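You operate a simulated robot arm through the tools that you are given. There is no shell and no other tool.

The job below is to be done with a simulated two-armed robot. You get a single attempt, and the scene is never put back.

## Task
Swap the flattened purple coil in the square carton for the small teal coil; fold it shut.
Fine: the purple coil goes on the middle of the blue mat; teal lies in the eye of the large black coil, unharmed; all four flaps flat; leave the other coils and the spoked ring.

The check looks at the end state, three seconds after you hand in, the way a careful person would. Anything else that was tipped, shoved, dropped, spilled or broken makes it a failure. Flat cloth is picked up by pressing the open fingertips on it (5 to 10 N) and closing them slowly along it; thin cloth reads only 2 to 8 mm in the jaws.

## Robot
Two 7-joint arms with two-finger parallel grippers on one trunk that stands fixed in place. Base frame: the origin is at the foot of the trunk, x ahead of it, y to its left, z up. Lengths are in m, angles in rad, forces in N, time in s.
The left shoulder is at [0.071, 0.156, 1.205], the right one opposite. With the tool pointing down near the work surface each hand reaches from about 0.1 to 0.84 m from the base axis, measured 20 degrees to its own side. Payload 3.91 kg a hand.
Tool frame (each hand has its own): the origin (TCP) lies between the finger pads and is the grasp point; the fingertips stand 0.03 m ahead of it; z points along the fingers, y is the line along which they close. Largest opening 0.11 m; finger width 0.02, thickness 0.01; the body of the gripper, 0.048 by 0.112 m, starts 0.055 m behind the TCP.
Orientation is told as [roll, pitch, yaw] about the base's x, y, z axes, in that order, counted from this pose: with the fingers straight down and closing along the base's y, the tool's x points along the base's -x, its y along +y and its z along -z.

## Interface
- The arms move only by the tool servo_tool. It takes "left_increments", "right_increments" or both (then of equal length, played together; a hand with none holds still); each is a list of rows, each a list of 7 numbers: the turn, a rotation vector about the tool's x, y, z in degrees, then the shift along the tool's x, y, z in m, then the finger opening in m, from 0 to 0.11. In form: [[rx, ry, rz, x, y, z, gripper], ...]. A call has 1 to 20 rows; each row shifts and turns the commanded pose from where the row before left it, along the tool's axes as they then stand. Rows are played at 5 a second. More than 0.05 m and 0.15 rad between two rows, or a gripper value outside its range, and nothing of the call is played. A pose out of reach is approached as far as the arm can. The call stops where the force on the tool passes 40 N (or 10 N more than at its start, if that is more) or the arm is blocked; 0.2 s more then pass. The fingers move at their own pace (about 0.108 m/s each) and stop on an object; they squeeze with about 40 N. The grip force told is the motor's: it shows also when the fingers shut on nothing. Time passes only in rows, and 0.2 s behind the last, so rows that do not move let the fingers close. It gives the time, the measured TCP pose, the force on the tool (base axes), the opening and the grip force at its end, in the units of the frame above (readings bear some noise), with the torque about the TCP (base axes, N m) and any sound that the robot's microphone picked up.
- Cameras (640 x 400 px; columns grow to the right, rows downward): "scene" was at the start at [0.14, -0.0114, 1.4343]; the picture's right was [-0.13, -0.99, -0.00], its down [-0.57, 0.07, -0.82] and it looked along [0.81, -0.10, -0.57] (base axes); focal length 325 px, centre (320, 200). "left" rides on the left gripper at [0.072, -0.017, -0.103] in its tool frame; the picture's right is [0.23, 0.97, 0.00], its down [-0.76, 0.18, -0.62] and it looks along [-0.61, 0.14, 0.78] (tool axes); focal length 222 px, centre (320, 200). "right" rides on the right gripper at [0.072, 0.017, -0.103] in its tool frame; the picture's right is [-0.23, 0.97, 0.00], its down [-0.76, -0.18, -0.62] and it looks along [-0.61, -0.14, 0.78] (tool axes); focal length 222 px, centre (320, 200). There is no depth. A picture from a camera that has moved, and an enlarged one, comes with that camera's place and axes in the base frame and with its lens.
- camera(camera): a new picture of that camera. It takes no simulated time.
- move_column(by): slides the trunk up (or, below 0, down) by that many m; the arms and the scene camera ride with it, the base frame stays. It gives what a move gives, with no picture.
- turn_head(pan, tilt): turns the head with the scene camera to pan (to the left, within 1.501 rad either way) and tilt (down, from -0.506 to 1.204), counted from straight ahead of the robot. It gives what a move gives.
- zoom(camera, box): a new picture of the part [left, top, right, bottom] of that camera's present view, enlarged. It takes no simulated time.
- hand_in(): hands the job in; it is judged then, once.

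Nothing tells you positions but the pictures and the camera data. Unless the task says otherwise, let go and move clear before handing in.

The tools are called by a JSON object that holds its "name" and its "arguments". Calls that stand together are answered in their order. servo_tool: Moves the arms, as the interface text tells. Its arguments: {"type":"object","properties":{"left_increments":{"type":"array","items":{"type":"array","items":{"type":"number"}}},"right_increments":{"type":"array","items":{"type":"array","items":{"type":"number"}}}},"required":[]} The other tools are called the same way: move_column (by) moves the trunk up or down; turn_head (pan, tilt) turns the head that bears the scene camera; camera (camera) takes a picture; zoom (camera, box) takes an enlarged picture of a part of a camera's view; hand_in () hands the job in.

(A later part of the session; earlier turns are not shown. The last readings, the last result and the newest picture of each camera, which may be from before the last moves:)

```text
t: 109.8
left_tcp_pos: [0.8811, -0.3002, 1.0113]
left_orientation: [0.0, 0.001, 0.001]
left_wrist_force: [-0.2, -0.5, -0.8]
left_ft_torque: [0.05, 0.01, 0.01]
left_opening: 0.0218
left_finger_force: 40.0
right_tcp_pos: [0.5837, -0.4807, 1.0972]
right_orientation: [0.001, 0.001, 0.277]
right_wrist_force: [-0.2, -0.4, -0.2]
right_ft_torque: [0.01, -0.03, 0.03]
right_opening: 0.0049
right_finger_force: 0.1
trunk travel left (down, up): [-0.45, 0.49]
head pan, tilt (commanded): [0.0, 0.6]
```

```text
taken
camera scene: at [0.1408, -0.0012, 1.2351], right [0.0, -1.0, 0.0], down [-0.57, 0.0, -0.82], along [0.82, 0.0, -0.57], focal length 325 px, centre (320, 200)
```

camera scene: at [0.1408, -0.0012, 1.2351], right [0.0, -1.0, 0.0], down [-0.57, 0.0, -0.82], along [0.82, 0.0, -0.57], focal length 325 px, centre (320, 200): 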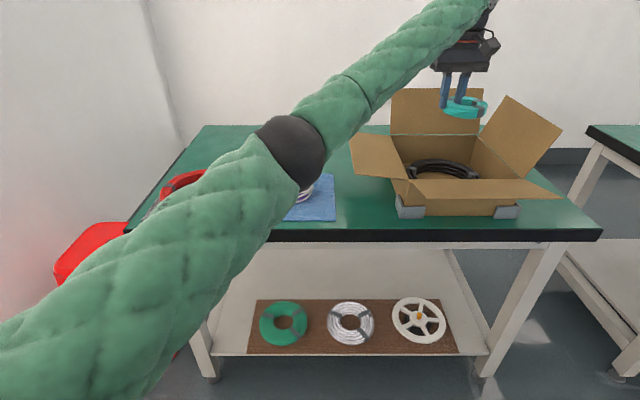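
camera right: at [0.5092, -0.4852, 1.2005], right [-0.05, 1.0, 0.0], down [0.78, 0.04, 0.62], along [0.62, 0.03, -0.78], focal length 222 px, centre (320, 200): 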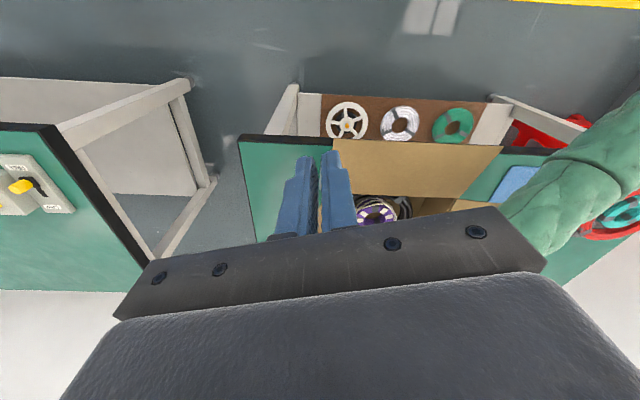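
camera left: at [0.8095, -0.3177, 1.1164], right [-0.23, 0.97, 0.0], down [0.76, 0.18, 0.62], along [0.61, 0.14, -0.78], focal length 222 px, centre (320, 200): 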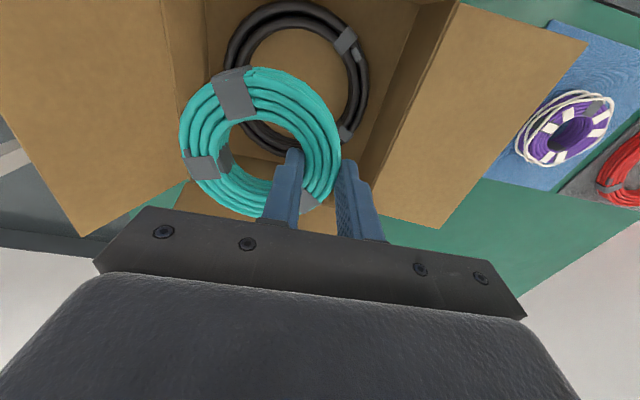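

{"name": "servo_tool", "arguments": {"left_increments": [[0, 0, 0, 0.001, 0.002, 0.03, 0.0207], [0, 0, 0, 0, 0.001, 0.035, 0.0207], [0, 0, 0, 0, 0, 0.035, 0.0207], [0, 0, 0, 0, 0, 0.03, 0.0207], [0, 0, 0, 0, 0, 0.015, 0.0207], [0, 0, 0, 0, 0, 0, 0.0207], [0, 0, 0, 0, 0, 0, 0.0207]]}}

{"name": "zoom", "arguments": {"camera": "left", "box": [150, 0, 430, 240]}}

{"name": "camera", "arguments": {"camera": "scene"}}

```text
t: 111.4
left_tcp_pos: [0.8779, -0.2947, 0.8674]
left_orientation: [0.0, 0.001, -0.001]
left_wrist_force: [-0.2, -0.1, -1.0]
left_ft_torque: [-0.02, 0.01, 0.01]
left_opening: 0.022
left_finger_force: 39.8
right_tcp_pos: [0.5849, -0.4813, 1.0971]
right_orientation: [-0.001, 0.001, 0.279]
right_wrist_force: [0.6, 0.1, -0.2]
right_ft_torque: [0.04, -0.02, 0.01]
right_opening: 0.0052
right_finger_force: 0.1
trunk travel left (down, up): [-0.45, 0.49]
head pan, tilt (commanded): [0.0, 0.6]
```

```text
1.67 times, centred on (290, 120) of left
camera zoom: at [0.8064, -0.3105, 0.9719], right [-0.23, 0.97, 0.0], down [0.76, 0.18, 0.62], along [0.61, 0.14, -0.78], focal length 370 px, centre (370, 333)
```

zoom: 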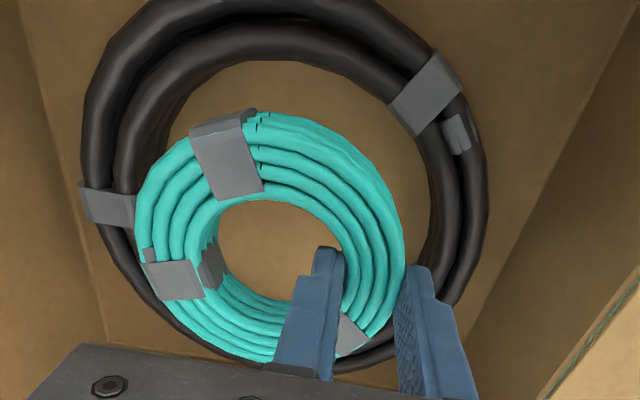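

```text
taken
camera scene: at [0.1411, -0.0004, 1.2351], right [0.0, -1.0, 0.0], down [-0.57, 0.0, -0.82], along [0.82, 0.0, -0.57], focal length 325 px, centre (320, 200)
```

scene: 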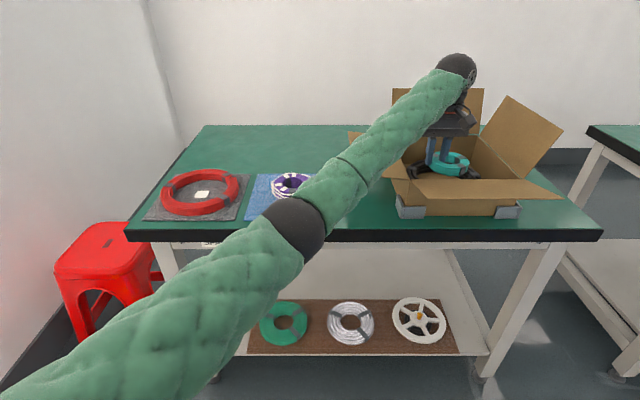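

The teal coil is nearly concentric with the black eye and needs about 6 mm more in +x. I'll correct that and lower it to just above the carton floor.

{"name": "servo_tool", "arguments": {"left_increments": [[0, 0, 0, -0.006, 0, 0, 0.0207], [0, 0, 0, 0, 0, 0.015, 0.0207], [0, 0, 0, 0, 0, 0.015, 0.0207], [0, 0, 0, 0, 0, 0.01, 0.0207], [0, 0, 0, 0, 0, 0.008, 0.0207], [0, 0, 0, 0, 0, 0, 0.0207]]}}

{"name": "zoom", "arguments": {"camera": "left", "box": [150, 0, 430, 240]}}

```text
t: 112.8
left_tcp_pos: [0.8836, -0.2942, 0.8208]
left_orientation: [-0.003, 0.001, -0.001]
left_wrist_force: [0.2, -0.1, -1.1]
left_ft_torque: [0.02, -0.04, 0.01]
left_opening: 0.0221
left_finger_force: 39.7
right_tcp_pos: [0.5844, -0.4812, 1.0978]
right_orientation: [0.0, 0.001, 0.281]
right_wrist_force: [-0.1, 0.5, 0.2]
right_ft_torque: [0.0, 0.03, -0.01]
right_opening: 0.0048
right_finger_force: 0.1
trunk travel left (down, up): [-0.45, 0.49]
head pan, tilt (commanded): [0.0, 0.6]
```

```text
1.67 times, centred on (290, 120) of left
camera zoom: at [0.8119, -0.3107, 0.9252], right [-0.23, 0.97, 0.0], down [0.76, 0.18, 0.62], along [0.61, 0.14, -0.78], focal length 370 px, centre (370, 333)
```

zoom: 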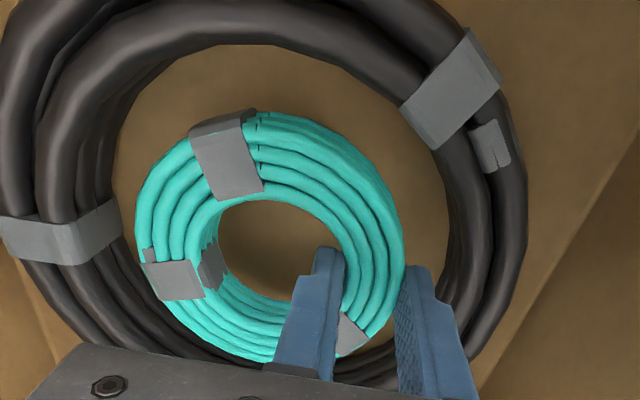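

{"name": "servo_tool", "arguments": {"left_increments": [[0, 0, 0, 0, 0, 0.006, 0.0207], [0, 0, 0, 0, 0, 0.004, 0.0207], [0, 0, 0, 0, 0, 0.003, 0.0207], [0, 0, 0, 0, 0, 0, 0.0207]]}}

```text
t: 113.8
left_tcp_pos: [0.8839, -0.2948, 0.8075]
left_orientation: [-0.002, -0.002, 0.0]
left_wrist_force: [0.5, -0.1, -1.1]
left_ft_torque: [0.04, 0.01, -0.01]
left_opening: 0.0221
left_finger_force: 40.3
right_tcp_pos: [0.5844, -0.4809, 1.0989]
right_orientation: [-0.001, 0.0, 0.281]
right_wrist_force: [0.1, 0.3, 0.3]
right_ft_torque: [0.02, -0.02, 0.0]
right_opening: 0.005
right_finger_force: 0.0
trunk travel left (down, up): [-0.45, 0.49]
head pan, tilt (commanded): [0.0, 0.6]
```

{"name": "servo_tool", "arguments": {"left_increments": [[0, 0, 0, 0, 0, 0.002, 0.0207], [0, 0, 0, 0, 0, 0, 0.0207]]}}

```text
t: 114.4
left_tcp_pos: [0.8842, -0.2952, 0.8069]
left_orientation: [0.0, 0.002, 0.001]
left_wrist_force: [-0.1, 0.4, -1.6]
left_ft_torque: [0.08, -0.01, 0.04]
left_opening: 0.0216
left_finger_force: 40.0
right_tcp_pos: [0.585, -0.4815, 1.0976]
right_orientation: [0.0, 0.0, 0.279]
right_wrist_force: [0.0, 0.1, 0.8]
right_ft_torque: [-0.01, 0.02, 0.03]
right_opening: 0.0049
right_finger_force: 0.0
trunk travel left (down, up): [-0.45, 0.49]
head pan, tilt (commanded): [0.0, 0.6]
```

{"name": "servo_tool", "arguments": {"left_increments": [[0, 0, 0, 0, 0, 0.002, 0.0207], [0, 0, 0, 0, 0, 0.001, 0.0207], [0, 0, 0, 0, 0, 0, 0.0207]]}}

```text
t: 115.2
left_tcp_pos: [0.8845, -0.2942, 0.803]
left_orientation: [0.0, 0.0, -0.001]
left_wrist_force: [-1.2, 0.8, 5.1]
left_ft_torque: [-0.08, 0.31, -0.03]
left_opening: 0.0218
left_finger_force: 40.1
right_tcp_pos: [0.5848, -0.4804, 1.0974]
right_orientation: [0.001, 0.0, 0.278]
right_wrist_force: [0.2, -0.3, 0.3]
right_ft_torque: [-0.02, 0.02, 0.01]
right_opening: 0.005
right_finger_force: 0.1
trunk travel left (down, up): [-0.45, 0.49]
head pan, tilt (commanded): [0.0, 0.6]
```

The teal coil touches the floor (5 N). I'll open the fingers a little and lift straight out.

{"name": "servo_tool", "arguments": {"left_increments": [[0, 0, 0, 0, 0, -0.001, 0.023], [0, 0, 0, 0, 0, 0, 0.027], [0, 0, 0, 0, 0, 0, 0.03], [0, 0, 0, 0, 0, 0, 0.03], [0, 0, 0, 0, 0, -0.005, 0.03], [0, 0, 0, 0, 0, -0.01, 0.03], [0, 0, 0, 0, 0, -0.02, 0.03], [0, 0, 0, 0, 0, -0.03, 0.03], [0, 0, 0, 0, 0, -0.03, 0.03], [0, 0, 0, 0, 0, 0, 0.03]]}}

{"name": "camera", "arguments": {"camera": "left"}}

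{"name": "zoom", "arguments": {"camera": "left", "box": [150, 0, 430, 240]}}

```text
t: 117.4
left_tcp_pos: [0.8819, -0.2951, 0.8971]
left_orientation: [-0.001, 0.002, 0.0]
left_wrist_force: [0.4, -0.9, -0.4]
left_ft_torque: [0.01, -0.03, 0.02]
left_opening: 0.03
left_finger_force: 0.1
right_tcp_pos: [0.5854, -0.4814, 1.0972]
right_orientation: [0.002, 0.002, 0.278]
right_wrist_force: [-0.2, 0.3, 0.6]
right_ft_torque: [0.02, 0.01, 0.0]
right_opening: 0.0049
right_finger_force: 0.1
trunk travel left (down, up): [-0.45, 0.49]
head pan, tilt (commanded): [0.0, 0.6]
```

```text
taken
camera left: at [0.8116, -0.3105, 1.0013], right [-0.23, 0.97, 0.0], down [0.76, 0.18, 0.62], along [0.61, 0.14, -0.78], focal length 222 px, centre (320, 200)
```

left: 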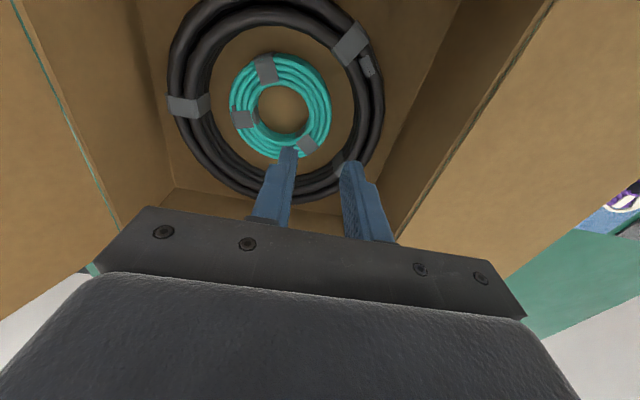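

```text
1.67 times, centred on (290, 120) of left
camera zoom: at [0.8116, -0.3105, 1.0013], right [-0.23, 0.97, 0.0], down [0.76, 0.18, 0.62], along [0.61, 0.14, -0.78], focal length 370 px, centre (370, 333)
```

zoom: 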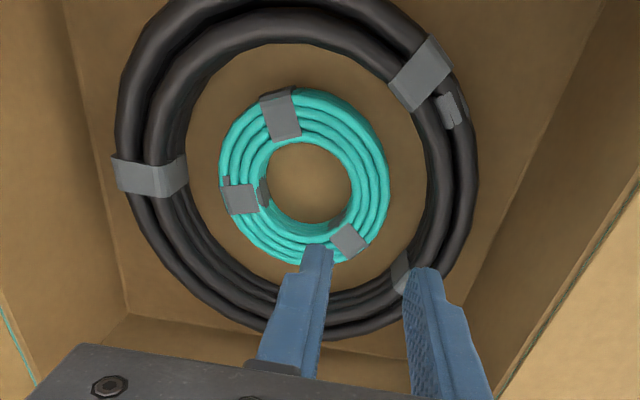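

The teal coil lies flat and round, centred in the black coil's eye. Next come the flaps. I'll clear the left hand away and pitch the right hand 45° forward so it can hook the back flap from behind.

{"name": "servo_tool", "arguments": {"left_increments": [[0, 0, 0, 0, 0, -0.035, 0.0], [0, 0, 0, 0, 0, -0.035, 0.0], [0, 0, 0, 0, 0, -0.035, 0.0], [0, 0, 0, 0, 0, -0.035, 0.0], [0, 0, 0, 0.008, 0.04, 0, 0.0], [0, 0, 0, 0.008, 0.04, 0, 0.0], [0, 0, 0, 0.008, 0.04, 0, 0.0], [0, 0, 0, 0.008, 0.04, 0, 0.0], [0, 0, 0, 0.008, 0.04, 0, 0.0], [0, 0, 0, 0.008, 0.04, 0, 0.0], [0, 0, 0, 0.008, 0.04, 0, 0.0], [0, 0, 0, 0.008, 0.04, 0, 0.0], [0, 0, 0, 0.008, 0.04, 0, 0.0], [0, 0, 0, 0.008, 0.04, 0, 0.0], [0, 0, 0, 0.008, 0.04, 0, 0.0], [0, 0, 0, 0, 0, 0, 0.0]], "right_increments": [[0, 0, 8, 0, 0, 0, 0.0], [0, 0, 8, 0, 0, 0, 0.0], [0, 0, 0, 0, 0, 0, 0.0], [0, -7.5, 0, 0, 0, 0, 0.0], [0, -7.5, 0, 0, 0, 0, 0.0], [0, -7.5, 0, 0, 0, 0, 0.0], [0, -7.5, 0, 0, 0, 0, 0.0], [0, -7.5, 0, 0, 0, 0, 0.0], [0, -7.5, 0, 0, 0, 0, 0.0], [0, 0, 0, 0, 0, 0, 0.0], [0, 0, 0, 0, 0, 0, 0.0], [0, 0, 0, 0, 0, 0, 0.0], [0, 0, 0, 0, 0, 0, 0.0], [0, 0, 0, 0, 0, 0, 0.0], [0, 0, 0, 0, 0, 0, 0.0], [0, 0, 0, 0, 0, 0, 0.0]]}}

{"name": "camera", "arguments": {"camera": "scene"}}

{"name": "camera", "arguments": {"camera": "right"}}

```text
t: 120.8
left_tcp_pos: [0.796, 0.1465, 1.0377]
left_orientation: [0.001, 0.002, 0.0]
left_wrist_force: [0.4, -1.0, 0.0]
left_ft_torque: [-0.01, 0.02, -0.01]
left_opening: 0.0002
left_finger_force: 37.9
right_tcp_pos: [0.5864, -0.4818, 1.097]
right_orientation: [0.001, -0.784, -0.002]
right_wrist_force: [-1.3, -0.1, -0.8]
right_ft_torque: [-0.03, -0.01, 0.01]
right_opening: 0.0
right_finger_force: 37.5
trunk travel left (down, up): [-0.45, 0.49]
head pan, tilt (commanded): [0.0, 0.6]
```

```text
taken
camera scene: at [0.1411, -0.0005, 1.2351], right [0.0, -1.0, 0.0], down [-0.57, 0.0, -0.82], along [0.82, 0.0, -0.57], focal length 325 px, centre (320, 200)
```

scene: 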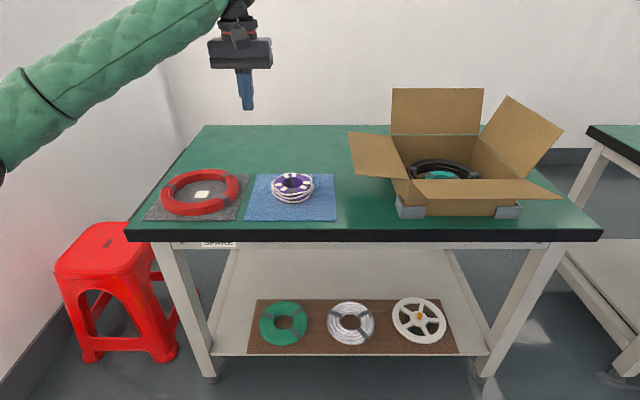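

```text
taken
camera right: at [0.4609, -0.465, 1.1184], right [0.16, 0.97, 0.16], down [0.1, -0.18, 0.98], along [0.98, -0.14, -0.12], focal length 222 px, centre (320, 200)
```

right: 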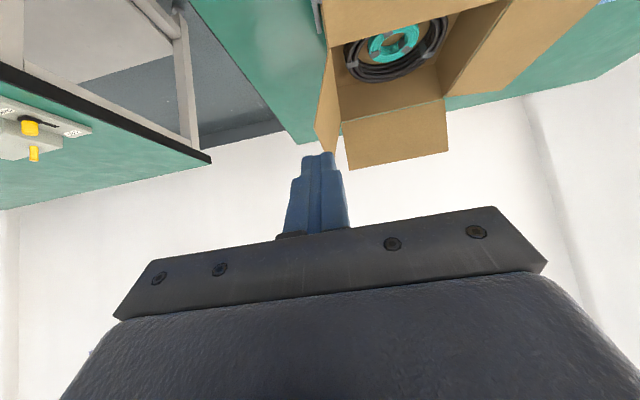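

The right hand is pitched 45° forward. I'll move it over the carton to above the back flap's top edge, which is at about x 1.056, z 0.983.

{"name": "servo_tool", "arguments": {"right_increments": [[0, 0, 0, -0.026, 0.0127, 0.0303, 0.0], [0, 0, 0, -0.026, 0.0127, 0.0303, 0.0], [0, 0, 0, -0.026, 0.0127, 0.0303, 0.0], [0, 0, 0, -0.026, 0.0127, 0.0303, 0.0], [0, 0, 0, -0.026, 0.0127, 0.0303, 0.0], [0, 0, 0, -0.026, 0.0127, 0.0303, 0.0], [0, 0, 0, -0.026, 0.0127, 0.0303, 0.0], [0, 0, 0, -0.026, 0.0127, 0.0303, 0.0], [0, 0, 0, -0.026, 0.0127, 0.0303, 0.0], [0, 0, 0, -0.026, 0.0127, 0.0303, 0.0], [0, 0, 0, 0, 0, 0, 0.0]]}}

{"name": "camera", "arguments": {"camera": "scene"}}

{"name": "camera", "arguments": {"camera": "right"}}

```text
t: 123.2
left_tcp_pos: [0.7941, 0.1466, 1.0379]
left_orientation: [-0.002, 0.001, 0.0]
left_wrist_force: [-0.1, 0.3, 0.7]
left_ft_torque: [-0.01, -0.02, -0.03]
left_opening: 0.0002
left_finger_force: 37.4
right_tcp_pos: [0.9803, -0.3538, 1.068]
right_orientation: [0.002, -0.783, -0.003]
right_wrist_force: [-0.6, 0.2, -0.2]
right_ft_torque: [0.0, 0.05, 0.0]
right_opening: 0.0003
right_finger_force: 37.5
trunk travel left (down, up): [-0.45, 0.49]
head pan, tilt (commanded): [0.0, 0.6]
```

```text
taken
camera scene: at [0.14, -0.0003, 1.2353], right [0.0, -1.0, 0.0], down [-0.56, 0.0, -0.83], along [0.83, 0.0, -0.56], focal length 325 px, centre (320, 200)
```

scene: 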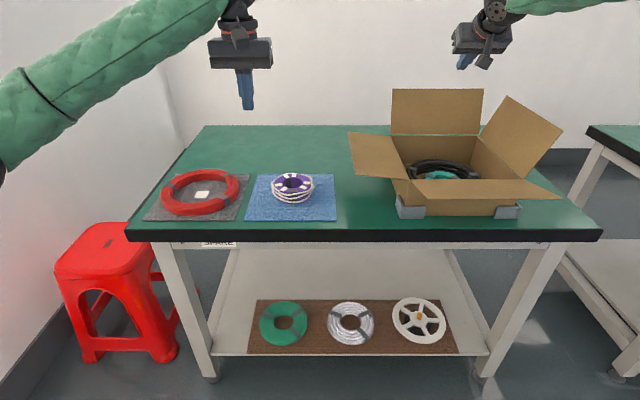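

```text
taken
camera right: at [0.8554, -0.3373, 1.0897], right [0.16, 0.97, 0.16], down [0.1, -0.18, 0.98], along [0.98, -0.14, -0.12], focal length 222 px, centre (320, 200)
```

right: 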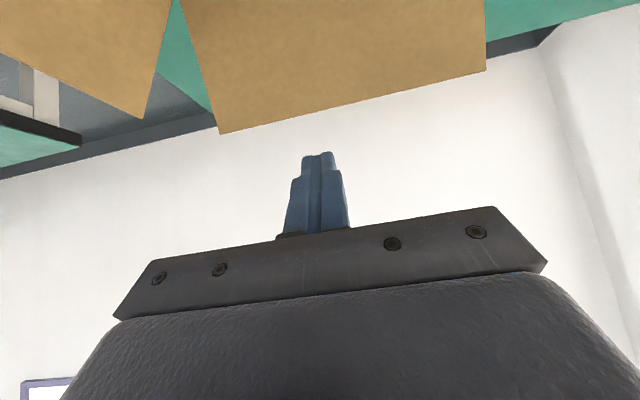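

{"name": "servo_tool", "arguments": {"right_increments": [[0, 0, 0, -0.0158, 0.008, 0.029, 0.0], [0, 0, 0, -0.0158, 0.008, 0.029, 0.0], [0, 0, 0, -0.0158, 0.008, 0.029, 0.0], [0, 0, 0, 0, 0, 0, 0.0]]}}

{"name": "camera", "arguments": {"camera": "right"}}

{"name": "zoom", "arguments": {"camera": "scene", "box": [380, 0, 580, 160]}}

```text
t: 124.2
left_tcp_pos: [0.7963, 0.1473, 1.0392]
left_orientation: [0.0, 0.0, 0.001]
left_wrist_force: [0.2, 0.6, -0.2]
left_ft_torque: [0.01, -0.04, 0.04]
left_opening: 0.0
left_finger_force: 37.7
right_tcp_pos: [1.076, -0.3292, 1.0398]
right_orientation: [0.0, -0.787, 0.0]
right_wrist_force: [1.1, 0.1, 0.9]
right_ft_torque: [-0.02, 0.01, -0.02]
right_opening: 0.0
right_finger_force: 37.4
trunk travel left (down, up): [-0.45, 0.49]
head pan, tilt (commanded): [0.0, 0.6]
```

```text
taken
camera right: at [0.9511, -0.3126, 1.0617], right [0.16, 0.97, 0.16], down [0.1, -0.18, 0.98], along [0.98, -0.14, -0.12], focal length 222 px, centre (320, 200)
```

right: 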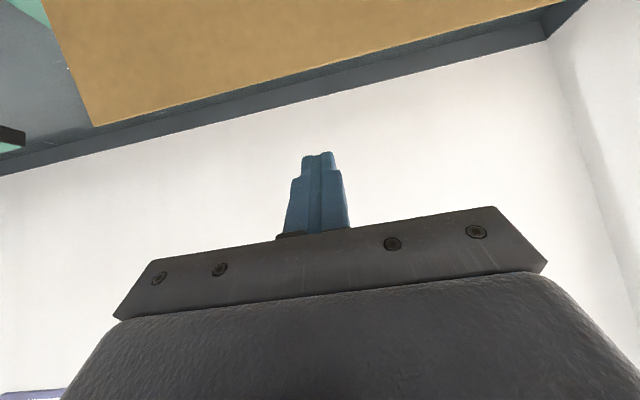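

```text
2.50 times, centred on (480, 80) of scene
camera zoom: at [0.1396, 0.0003, 1.2354], right [0.0, -1.0, 0.0], down [-0.56, 0.0, -0.83], along [0.83, 0.0, -0.56], focal length 812 px, centre (-80, 500)
```

zoom: 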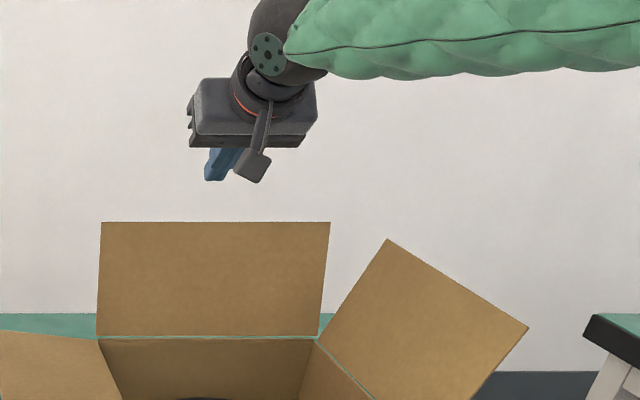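

I'll lower the fingertip behind the flap's edge and begin drawing it toward the robot.

{"name": "servo_tool", "arguments": {"right_increments": [[0, 0, 0, 0.01945, 0, 0.01945, 0.0], [0, 0, 0, 0.01945, 0, 0.01945, 0.0], [0, 0, 0, 0, 0, 0, 0.0], [0, 0, 0, 0.01626, 0, -0.0205, 0.0], [0, 0, 0, 0.01485, 0, -0.0205, 0.0], [0, 0, 0, 0.0191, 0, -0.0191, 0.0], [0, 0, 0, 0, 0, 0, 0.0]]}}

{"name": "zoom", "arguments": {"camera": "scene", "box": [380, 0, 580, 160]}}

{"name": "camera", "arguments": {"camera": "right"}}

```text
t: 125.8
left_tcp_pos: [0.7969, 0.1462, 1.0356]
left_orientation: [-0.001, 0.0, 0.002]
left_wrist_force: [0.4, 0.4, -0.3]
left_ft_torque: [0.02, 0.02, 0.0]
left_opening: 0.0
left_finger_force: 37.7
right_tcp_pos: [1.0003, -0.3302, 0.987]
right_orientation: [0.0, -0.785, 0.0]
right_wrist_force: [-0.3, -1.0, -0.9]
right_ft_torque: [-0.01, 0.0, -0.01]
right_opening: 0.0
right_finger_force: 38.3
trunk travel left (down, up): [-0.45, 0.49]
head pan, tilt (commanded): [0.0, 0.6]
```

```text
2.50 times, centred on (480, 80) of scene
camera zoom: at [0.142, 0.0002, 1.2349], right [0.0, -1.0, 0.0], down [-0.57, 0.0, -0.82], along [0.82, 0.0, -0.57], focal length 812 px, centre (-80, 500)
```

zoom: 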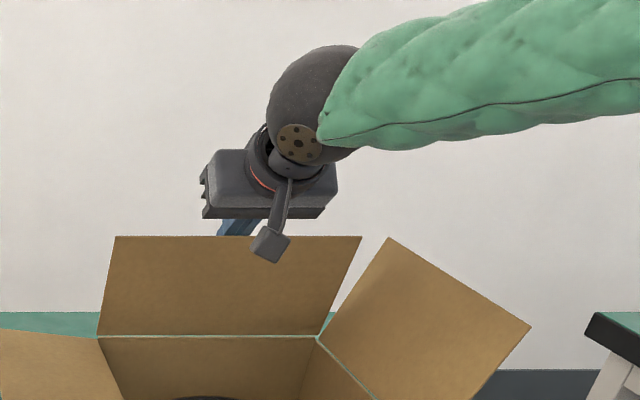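

```text
taken
camera right: at [0.8748, -0.3135, 1.01], right [0.16, 0.97, 0.16], down [0.1, -0.18, 0.98], along [0.98, -0.14, -0.13], focal length 222 px, centre (320, 200)
```

right: 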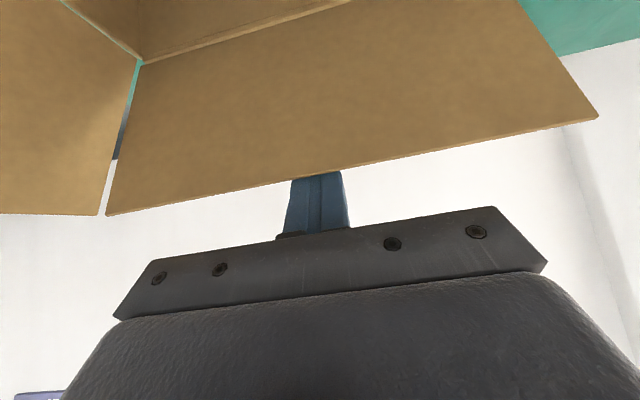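

The back flap follows the finger. I'll continue along the arc.

{"name": "servo_tool", "arguments": {"right_increments": [[0, 0, 0, 0.0283, 0, -0.0141, 0.0], [0, 0, 0, 0.035, 0, -0.0042, 0.0], [0, 0, 0, 0.0325, 0, 0.0014, 0.0], [0, 0, 0, 0.024, 0, 0.0099, 0.0], [0, 0, 0, 0, 0, 0, 0.0]]}}

{"name": "zoom", "arguments": {"camera": "scene", "box": [340, 40, 580, 220]}}

{"name": "camera", "arguments": {"camera": "right"}}

```text
t: 127.0
left_tcp_pos: [0.7955, 0.1458, 1.0377]
left_orientation: [0.0, 0.0, -0.001]
left_wrist_force: [-1.1, -1.0, 1.0]
left_ft_torque: [-0.02, -0.04, -0.01]
left_opening: 0.0001
left_finger_force: 37.9
right_tcp_pos: [0.9114, -0.3313, 0.9089]
right_orientation: [0.0, -0.786, -0.003]
right_wrist_force: [0.1, 1.0, 0.7]
right_ft_torque: [0.01, 0.01, -0.01]
right_opening: 0.0
right_finger_force: 37.8
trunk travel left (down, up): [-0.45, 0.49]
head pan, tilt (commanded): [0.0, 0.6]
```

```text
2.22 times, centred on (460, 130) of scene
camera zoom: at [0.1407, 0.0002, 1.2352], right [0.0, -1.0, 0.0], down [-0.57, 0.0, -0.82], along [0.82, 0.0, -0.57], focal length 722 px, centre (9, 356)
```

zoom: 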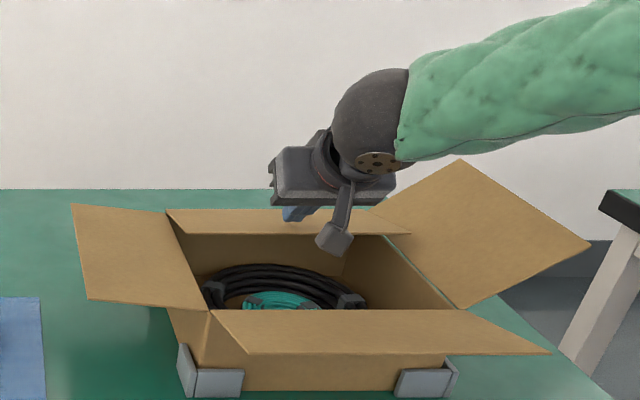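

```text
taken
camera right: at [0.7863, -0.3152, 0.9316], right [0.16, 0.97, 0.16], down [0.1, -0.18, 0.98], along [0.98, -0.14, -0.12], focal length 222 px, centre (320, 200)
```

right: 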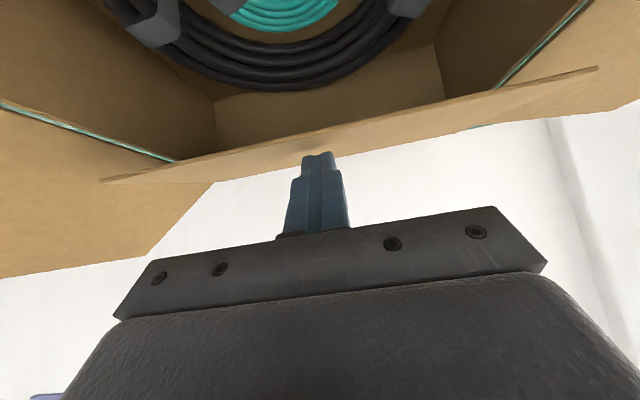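

{"name": "servo_tool", "arguments": {"right_increments": [[0, 0, 0, 0.0184, 0, 0.0099, 0.0], [0, 0, 0, 0.0042, 0, 0.0042, 0.0], [0, 0, 0, 0, 0, 0, 0.0]]}}

{"name": "zoom", "arguments": {"camera": "scene", "box": [340, 40, 580, 220]}}

{"name": "camera", "arguments": {"camera": "right"}}

```text
t: 128.0
left_tcp_pos: [0.7947, 0.147, 1.0376]
left_orientation: [0.0, 0.001, -0.002]
left_wrist_force: [-0.2, 0.3, -0.7]
left_ft_torque: [-0.03, 0.0, 0.0]
left_opening: 0.0
left_finger_force: 37.9
right_tcp_pos: [0.9058, -0.3305, 0.8904]
right_orientation: [0.002, -0.794, -0.001]
right_wrist_force: [-3.5, -0.4, 13.8]
right_ft_torque: [0.03, -0.11, 0.0]
right_opening: 0.0001
right_finger_force: 37.8
trunk travel left (down, up): [-0.45, 0.49]
head pan, tilt (commanded): [0.0, 0.6]
stopped in row 3 (right hand): the force on the tool passed its limit at 41 N (the readings are from after the stop); the commanded pose is now the measured one
```

```text
2.22 times, centred on (460, 130) of scene
camera zoom: at [0.1396, 0.0003, 1.2349], right [0.0, -1.0, 0.0], down [-0.56, 0.0, -0.83], along [0.83, 0.0, -0.56], focal length 722 px, centre (9, 356)
```

zoom: 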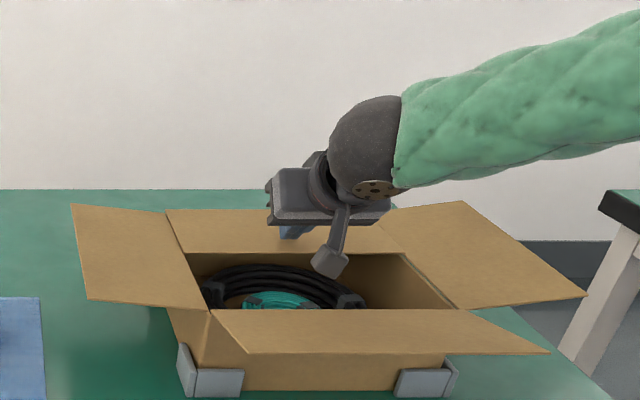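

```text
taken
camera right: at [0.7812, -0.3146, 0.9106], right [0.16, 0.97, 0.16], down [0.09, -0.18, 0.98], along [0.98, -0.14, -0.11], focal length 222 px, centre (320, 200)
```

right: 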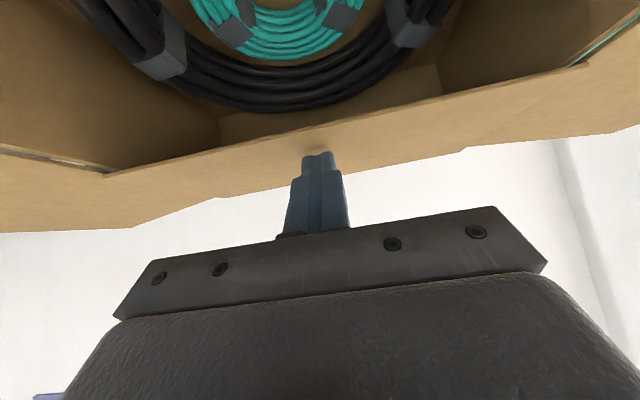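

The back flap now lies flat, and the 41 N stop was the flap reaching its rest. It nudged the right flap further outward on the way, which is harmless. I'll lift off gently and check that it stays.

{"name": "servo_tool", "arguments": {"right_increments": [[0, 0, 0, -0.0106, 0, -0.0106, 0.0], [0, 0, 0, -0.0212, 0, -0.0212, 0.0], [0, 0, 0, -0.0283, 0, -0.0283, 0.0], [0, 0, 0, -0.0283, 0, -0.0283, 0.0], [0, 0, 0, -0.0283, 0, -0.0283, 0.0], [0, 0, 0, 0, 0, 0, 0.0]]}}

{"name": "camera", "arguments": {"camera": "scene"}}

{"name": "zoom", "arguments": {"camera": "scene", "box": [340, 80, 580, 230]}}

{"name": "camera", "arguments": {"camera": "right"}}

```text
t: 129.4
left_tcp_pos: [0.7958, 0.1456, 1.0367]
left_orientation: [-0.001, 0.003, 0.0]
left_wrist_force: [-0.5, -1.1, 0.3]
left_ft_torque: [0.01, -0.01, -0.02]
left_opening: 0.0
left_finger_force: 38.1
right_tcp_pos: [0.9079, -0.3308, 1.0507]
right_orientation: [0.003, -0.791, -0.002]
right_wrist_force: [0.3, 0.2, -0.5]
right_ft_torque: [-0.02, 0.01, 0.02]
right_opening: 0.0
right_finger_force: 37.6
trunk travel left (down, up): [-0.45, 0.49]
head pan, tilt (commanded): [0.0, 0.6]
```

```text
taken
camera scene: at [0.1416, -0.0002, 1.235], right [0.0, -1.0, 0.0], down [-0.57, 0.0, -0.82], along [0.82, 0.0, -0.57], focal length 325 px, centre (320, 200)
```

scene: 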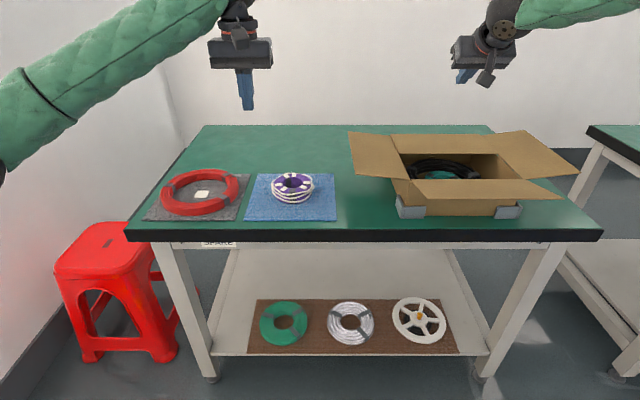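

```text
2.67 times, centred on (460, 155) of scene
camera zoom: at [0.1416, -0.0002, 1.235], right [0.0, -1.0, 0.0], down [-0.57, 0.0, -0.82], along [0.82, 0.0, -0.57], focal length 866 px, centre (-53, 320)
```

zoom: 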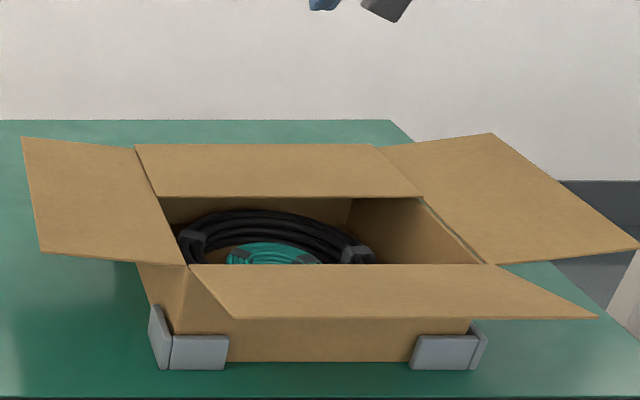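

```text
taken
camera right: at [0.7826, -0.3138, 1.0726], right [0.16, 0.97, 0.16], down [0.09, -0.18, 0.98], along [0.98, -0.14, -0.12], focal length 222 px, centre (320, 200)
```

right: 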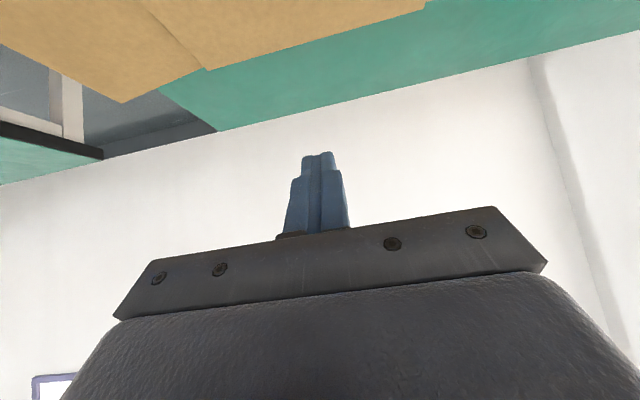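

The back flap stays flat. Next is the front flap, whose free edge is near (0.652, z 0.887). I'll bring the right hand back in front of it and slide the fingertips underneath.

{"name": "servo_tool", "arguments": {"right_increments": [[0, 0, 0, 0.0308, -0.0005, -0.0272, 0.0], [0, 0, 0, 0.0308, -0.0005, -0.0272, 0.0], [0, 0, 0, 0.0308, -0.0005, -0.0272, 0.0], [0, 0, 0, 0.0308, -0.0005, -0.0272, 0.0], [0, 0, 0, 0.0308, -0.0005, -0.0272, 0.0], [0, 0, 0, 0.0308, -0.0005, -0.0272, 0.0], [0, 0, 0, 0.0308, -0.0005, -0.0272, 0.0], [0, 0, 0, 0.0308, -0.0005, -0.0272, 0.0], [0, 0, 0, 0, 0, 0, 0.0]]}}

{"name": "servo_tool", "arguments": {"right_increments": [[0, 0, 0, 0.0255, 0, 0.0255, 0.0], [0, 0, 0, 0.0255, 0, 0.0255, 0.0], [0, 0, 0, 0.0255, 0, 0.0255, 0.0], [0, 0, 0, 0.0255, 0, 0.0255, 0.0], [0, 0, 0, 0.0255, 0, 0.0255, 0.0], [0, 0, 0, 0, 0, 0, 0.0]]}}

{"name": "camera", "arguments": {"camera": "scene"}}

{"name": "camera", "arguments": {"camera": "right"}}

```text
t: 131.4
left_tcp_pos: [0.7959, 0.1468, 1.0366]
left_orientation: [0.001, 0.002, 0.0]
left_wrist_force: [0.0, 0.0, -0.2]
left_ft_torque: [0.03, -0.01, 0.03]
left_opening: 0.0002
left_finger_force: 37.9
right_tcp_pos: [0.5782, -0.3353, 1.0304]
right_orientation: [-0.002, -0.791, 0.001]
right_wrist_force: [0.4, -0.5, 0.7]
right_ft_torque: [0.0, 0.04, -0.02]
right_opening: 0.0002
right_finger_force: 37.8
trunk travel left (down, up): [-0.45, 0.49]
head pan, tilt (commanded): [0.0, 0.6]
```

```text
t: 132.8
left_tcp_pos: [0.7942, 0.1469, 1.0381]
left_orientation: [0.0, 0.001, -0.001]
left_wrist_force: [-0.8, 0.3, -0.5]
left_ft_torque: [-0.03, 0.0, -0.01]
left_opening: 0.0002
left_finger_force: 38.0
right_tcp_pos: [0.5886, -0.337, 0.852]
right_orientation: [0.001, -0.791, 0.001]
right_wrist_force: [0.4, -0.2, -0.2]
right_ft_torque: [0.02, -0.01, -0.02]
right_opening: 0.0003
right_finger_force: 37.6
right hand out of reach, approached as far as the arm can: row 3, 4
trunk travel left (down, up): [-0.45, 0.49]
head pan, tilt (commanded): [0.0, 0.6]
```

```text
taken
camera scene: at [0.1405, 0.0005, 1.2352], right [0.0, -1.0, 0.0], down [-0.57, 0.0, -0.82], along [0.82, 0.0, -0.57], focal length 325 px, centre (320, 200)
```

scene: 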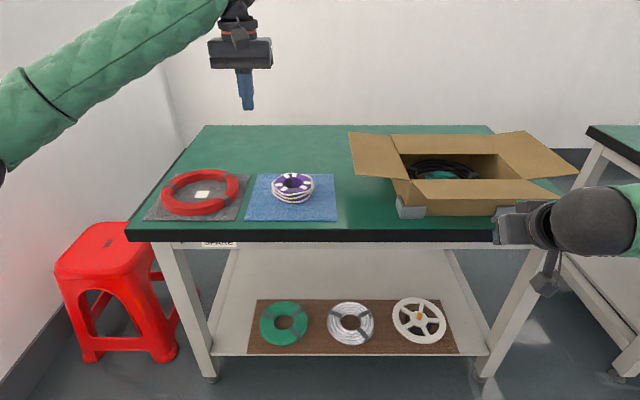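

```text
taken
camera right: at [0.463, -0.3206, 0.8722], right [0.16, 0.97, 0.16], down [0.09, -0.18, 0.98], along [0.98, -0.14, -0.12], focal length 222 px, centre (320, 200)
```

right: 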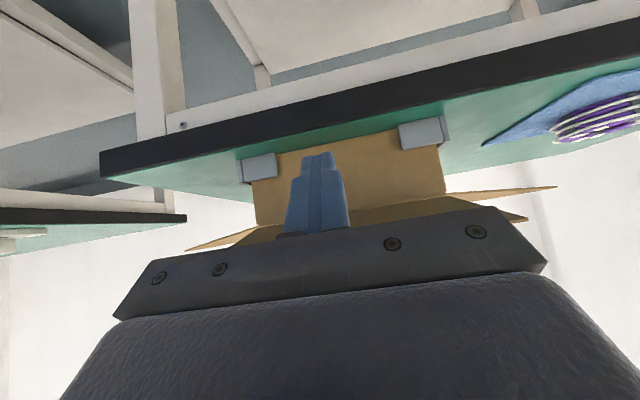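

{"name": "servo_tool", "arguments": {"right_increments": [[0, 0, 0, -0.0217, 0, 0.0217, 0.0], [0, 0, 0, -0.0217, 0, 0.0217, 0.0], [0, 0, 0, 0, 0, 0, 0.0]]}}

{"name": "camera", "arguments": {"camera": "right"}}

{"name": "camera", "arguments": {"camera": "scene"}}

```text
t: 133.6
left_tcp_pos: [0.7947, 0.1458, 1.0378]
left_orientation: [0.001, -0.002, 0.001]
left_wrist_force: [0.1, 0.0, -0.4]
left_ft_torque: [-0.03, 0.04, 0.04]
left_opening: 0.0
left_finger_force: 37.6
right_tcp_pos: [0.6496, -0.3386, 0.8525]
right_orientation: [0.0, -0.791, -0.002]
right_wrist_force: [-0.4, -0.2, -0.2]
right_ft_torque: [-0.02, 0.01, -0.05]
right_opening: 0.0001
right_finger_force: 37.8
trunk travel left (down, up): [-0.45, 0.49]
head pan, tilt (commanded): [0.0, 0.6]
```

```text
taken
camera right: at [0.5242, -0.3222, 0.8732], right [0.16, 0.97, 0.16], down [0.09, -0.18, 0.98], along [0.98, -0.14, -0.12], focal length 222 px, centre (320, 200)
```

right: 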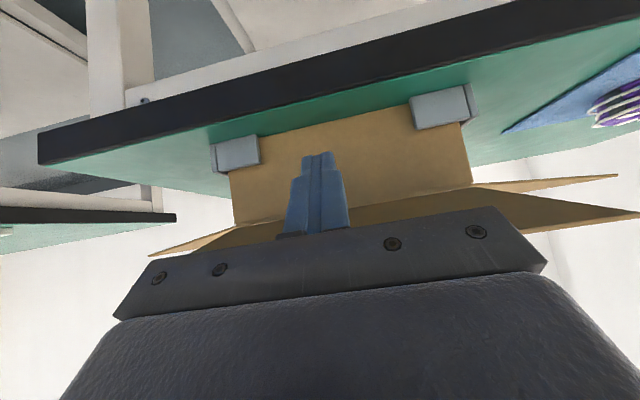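

```text
taken
camera scene: at [0.1406, 0.0, 1.2352], right [0.0, -1.0, 0.0], down [-0.57, 0.0, -0.82], along [0.82, 0.0, -0.57], focal length 325 px, centre (320, 200)
```

scene: 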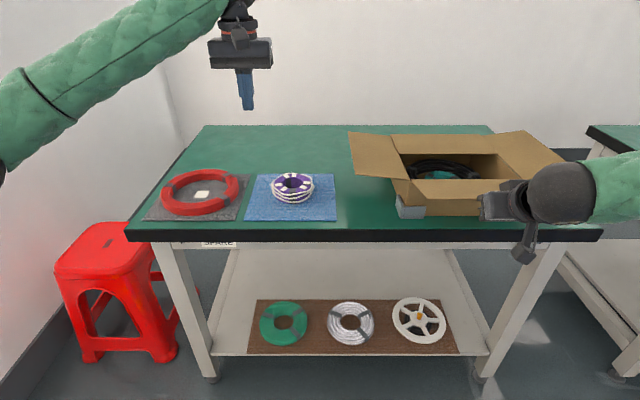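

{"name": "servo_tool", "arguments": {"right_increments": [[0, 0, 0, -0.0248, 0, -0.0248, 0.0], [0, 0, 0, -0.0244, 0, -0.0244, 0.0], [0, 0, 0, -0.0324, 0, -0.0042, 0.0], [0, 0, 0, -0.0267, 0, -0.0039, 0.0], [0, 0, 0, 0, 0, 0, 0.0]]}}

{"name": "camera", "arguments": {"camera": "right"}}

{"name": "zoom", "arguments": {"camera": "scene", "box": [340, 80, 580, 230]}}

```text
t: 134.8
left_tcp_pos: [0.7962, 0.1456, 1.0375]
left_orientation: [0.0, 0.001, 0.002]
left_wrist_force: [0.5, -0.3, -0.5]
left_ft_torque: [-0.02, 0.0, 0.0]
left_opening: 0.0
left_finger_force: 38.1
right_tcp_pos: [0.6867, -0.3399, 0.9685]
right_orientation: [0.0, -0.792, -0.002]
right_wrist_force: [-0.2, 0.3, -0.5]
right_ft_torque: [0.01, -0.01, 0.03]
right_opening: 0.0
right_finger_force: 37.6
trunk travel left (down, up): [-0.45, 0.49]
head pan, tilt (commanded): [0.0, 0.6]
```

```text
taken
camera right: at [0.5607, -0.3229, 0.9892], right [0.16, 0.97, 0.16], down [0.09, -0.18, 0.98], along [0.98, -0.14, -0.12], focal length 222 px, centre (320, 200)
```

right: 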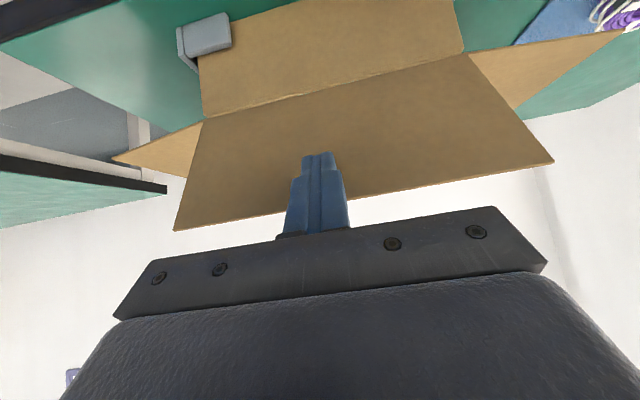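

```text
2.67 times, centred on (460, 155) of scene
camera zoom: at [0.1411, -0.0003, 1.2351], right [0.0, -1.0, 0.0], down [-0.57, 0.0, -0.82], along [0.82, 0.0, -0.57], focal length 866 px, centre (-53, 320)
```

zoom: 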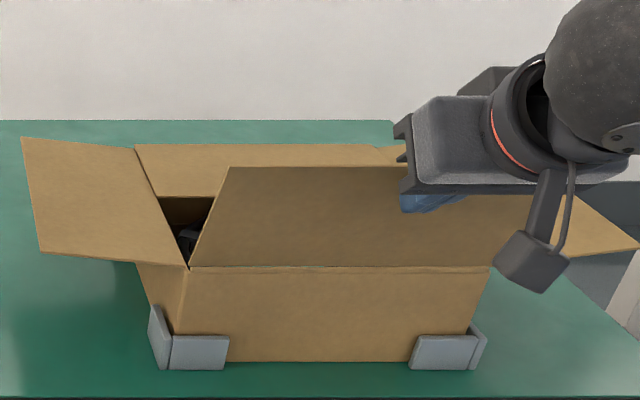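

The front flap is coming up with the fingers. I'll continue over the top and down.

{"name": "servo_tool", "arguments": {"right_increments": [[0, 0, 0, -0.0279, 0, 0.0095, 0.0], [0, 0, 0, -0.0248, 0, 0.0134, 0.0], [0, 0, 0, -0.0191, 0, 0.0219, 0.0], [0, 0, 0, -0.0146, 0, 0.0245, 0.0], [0, 0, 0, -0.0059, 0, 0.0286, 0.0], [0, 0, 0, 0, 0, 0.0283, 0.0], [0, 0, 0, 0, 0, 0, 0.0]]}}

{"name": "camera", "arguments": {"camera": "right"}}

{"name": "zoom", "arguments": {"camera": "scene", "box": [340, 80, 580, 230]}}

```text
t: 136.4
left_tcp_pos: [0.7945, 0.146, 1.038]
left_orientation: [0.001, 0.001, 0.0]
left_wrist_force: [-0.6, 0.3, -0.5]
left_ft_torque: [0.02, 0.0, -0.03]
left_opening: 0.0
left_finger_force: 37.5
right_tcp_pos: [0.8385, -0.3372, 0.9463]
right_orientation: [0.001, -0.792, 0.0]
right_wrist_force: [0.1, 0.6, 0.1]
right_ft_torque: [0.01, 0.03, 0.0]
right_opening: 0.0
right_finger_force: 38.1
trunk travel left (down, up): [-0.45, 0.49]
head pan, tilt (commanded): [0.0, 0.6]
```

```text
taken
camera right: at [0.7129, -0.3215, 0.9671], right [0.16, 0.97, 0.16], down [0.09, -0.18, 0.98], along [0.98, -0.14, -0.12], focal length 222 px, centre (320, 200)
```

right: 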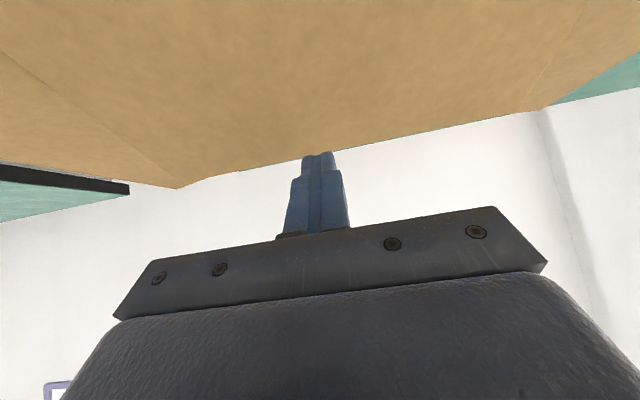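

```text
2.67 times, centred on (460, 155) of scene
camera zoom: at [0.1404, 0.0002, 1.2353], right [0.0, -1.0, 0.0], down [-0.56, 0.0, -0.83], along [0.83, 0.0, -0.56], focal length 866 px, centre (-53, 320)
```

zoom: 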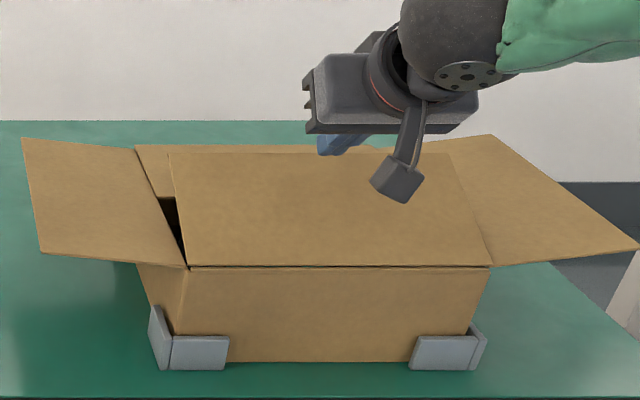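

{"name": "servo_tool", "arguments": {"right_increments": [[0, 0, 0, 0.0049, 0, 0.0191, 0.0], [0, 0, 0, 0.0071, 0, 0.017, 0.0], [0, 0, 0, 0.006, 0, 0.01, 0.0], [0, 0, 0, 0, 0, 0, 0.0]]}}

{"name": "camera", "arguments": {"camera": "right"}}

{"name": "zoom", "arguments": {"camera": "scene", "box": [340, 80, 580, 230]}}

```text
t: 137.4
left_tcp_pos: [0.7952, 0.1461, 1.0382]
left_orientation: [-0.001, 0.001, 0.001]
left_wrist_force: [-0.8, -0.5, -0.3]
left_ft_torque: [0.01, 0.01, -0.01]
left_opening: 0.0002
left_finger_force: 37.3
right_tcp_pos: [0.8577, -0.3372, 0.9019]
right_orientation: [0.0, -0.791, -0.001]
right_wrist_force: [0.2, 1.3, 0.0]
right_ft_torque: [-0.01, 0.01, -0.02]
right_opening: 0.0
right_finger_force: 38.0
trunk travel left (down, up): [-0.45, 0.49]
head pan, tilt (commanded): [0.0, 0.6]
```

```text
taken
camera right: at [0.7334, -0.3216, 0.9223], right [0.16, 0.97, 0.16], down [0.09, -0.18, 0.98], along [0.98, -0.14, -0.12], focal length 222 px, centre (320, 200)
```

right: 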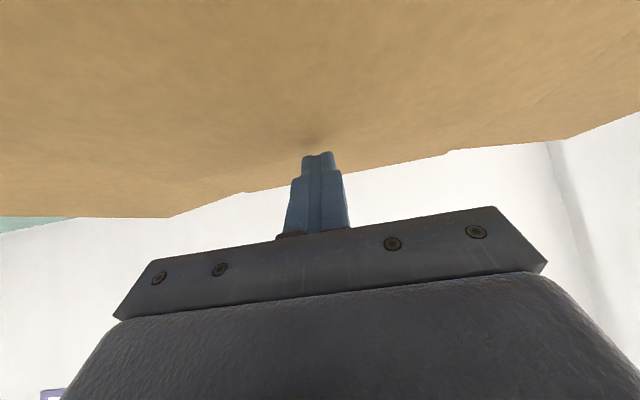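

```text
2.67 times, centred on (460, 155) of scene
camera zoom: at [0.1408, 0.0001, 1.2352], right [0.0, -1.0, 0.0], down [-0.57, 0.0, -0.82], along [0.82, 0.0, -0.57], focal length 866 px, centre (-53, 320)
```

zoom: 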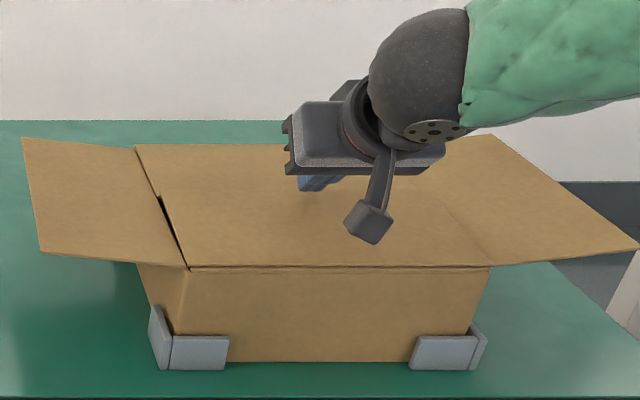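

{"name": "servo_tool", "arguments": {"right_increments": [[0, 0, 0, 0.0045, 0, 0.0045, 0.0], [0, 0, 0, 0.0021, 0, 0.0021, 0.0], [0, 0, 0, 0, 0, 0, 0.0]]}}

{"name": "zoom", "arguments": {"camera": "scene", "box": [340, 80, 580, 230]}}

```text
t: 138.2
left_tcp_pos: [0.7965, 0.1458, 1.0372]
left_orientation: [0.0, 0.0, 0.0]
left_wrist_force: [0.1, -0.1, -1.2]
left_ft_torque: [0.0, 0.02, -0.02]
left_opening: 0.0
left_finger_force: 37.9
right_tcp_pos: [0.8599, -0.3387, 0.8921]
right_orientation: [0.002, -0.792, -0.001]
right_wrist_force: [-0.2, 0.1, -0.3]
right_ft_torque: [0.01, 0.01, -0.02]
right_opening: 0.0
right_finger_force: 37.3
trunk travel left (down, up): [-0.45, 0.49]
head pan, tilt (commanded): [0.0, 0.6]
```

```text
2.67 times, centred on (460, 155) of scene
camera zoom: at [0.141, 0.0001, 1.2351], right [0.0, -1.0, 0.0], down [-0.57, 0.0, -0.82], along [0.82, 0.0, -0.57], focal length 866 px, centre (-53, 320)
```

zoom: 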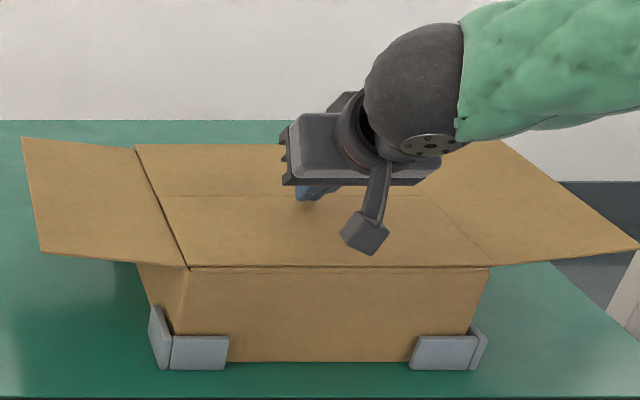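

{"name": "servo_tool", "arguments": {"right_increments": [[0, 0, 0, 0.0018, 0, 0.0018, 0.0], [0, 0, 0, 0.0014, 0, 0.0014, 0.0], [0, 0, 0, 0, 0, 0, 0.0]]}}

```text
t: 139.0
left_tcp_pos: [0.7943, 0.1473, 1.0394]
left_orientation: [0.0, 0.0, 0.001]
left_wrist_force: [-0.1, -1.4, 0.3]
left_ft_torque: [-0.01, 0.0, -0.01]
left_opening: 0.0
left_finger_force: 37.9
right_tcp_pos: [0.8598, -0.3383, 0.8891]
right_orientation: [0.001, -0.796, -0.002]
right_wrist_force: [9.4, -5.6, 24.9]
right_ft_torque: [-0.17, -0.59, -0.07]
right_opening: 0.0001
right_finger_force: 37.9
trunk travel left (down, up): [-0.45, 0.49]
head pan, tilt (commanded): [0.0, 0.6]
```

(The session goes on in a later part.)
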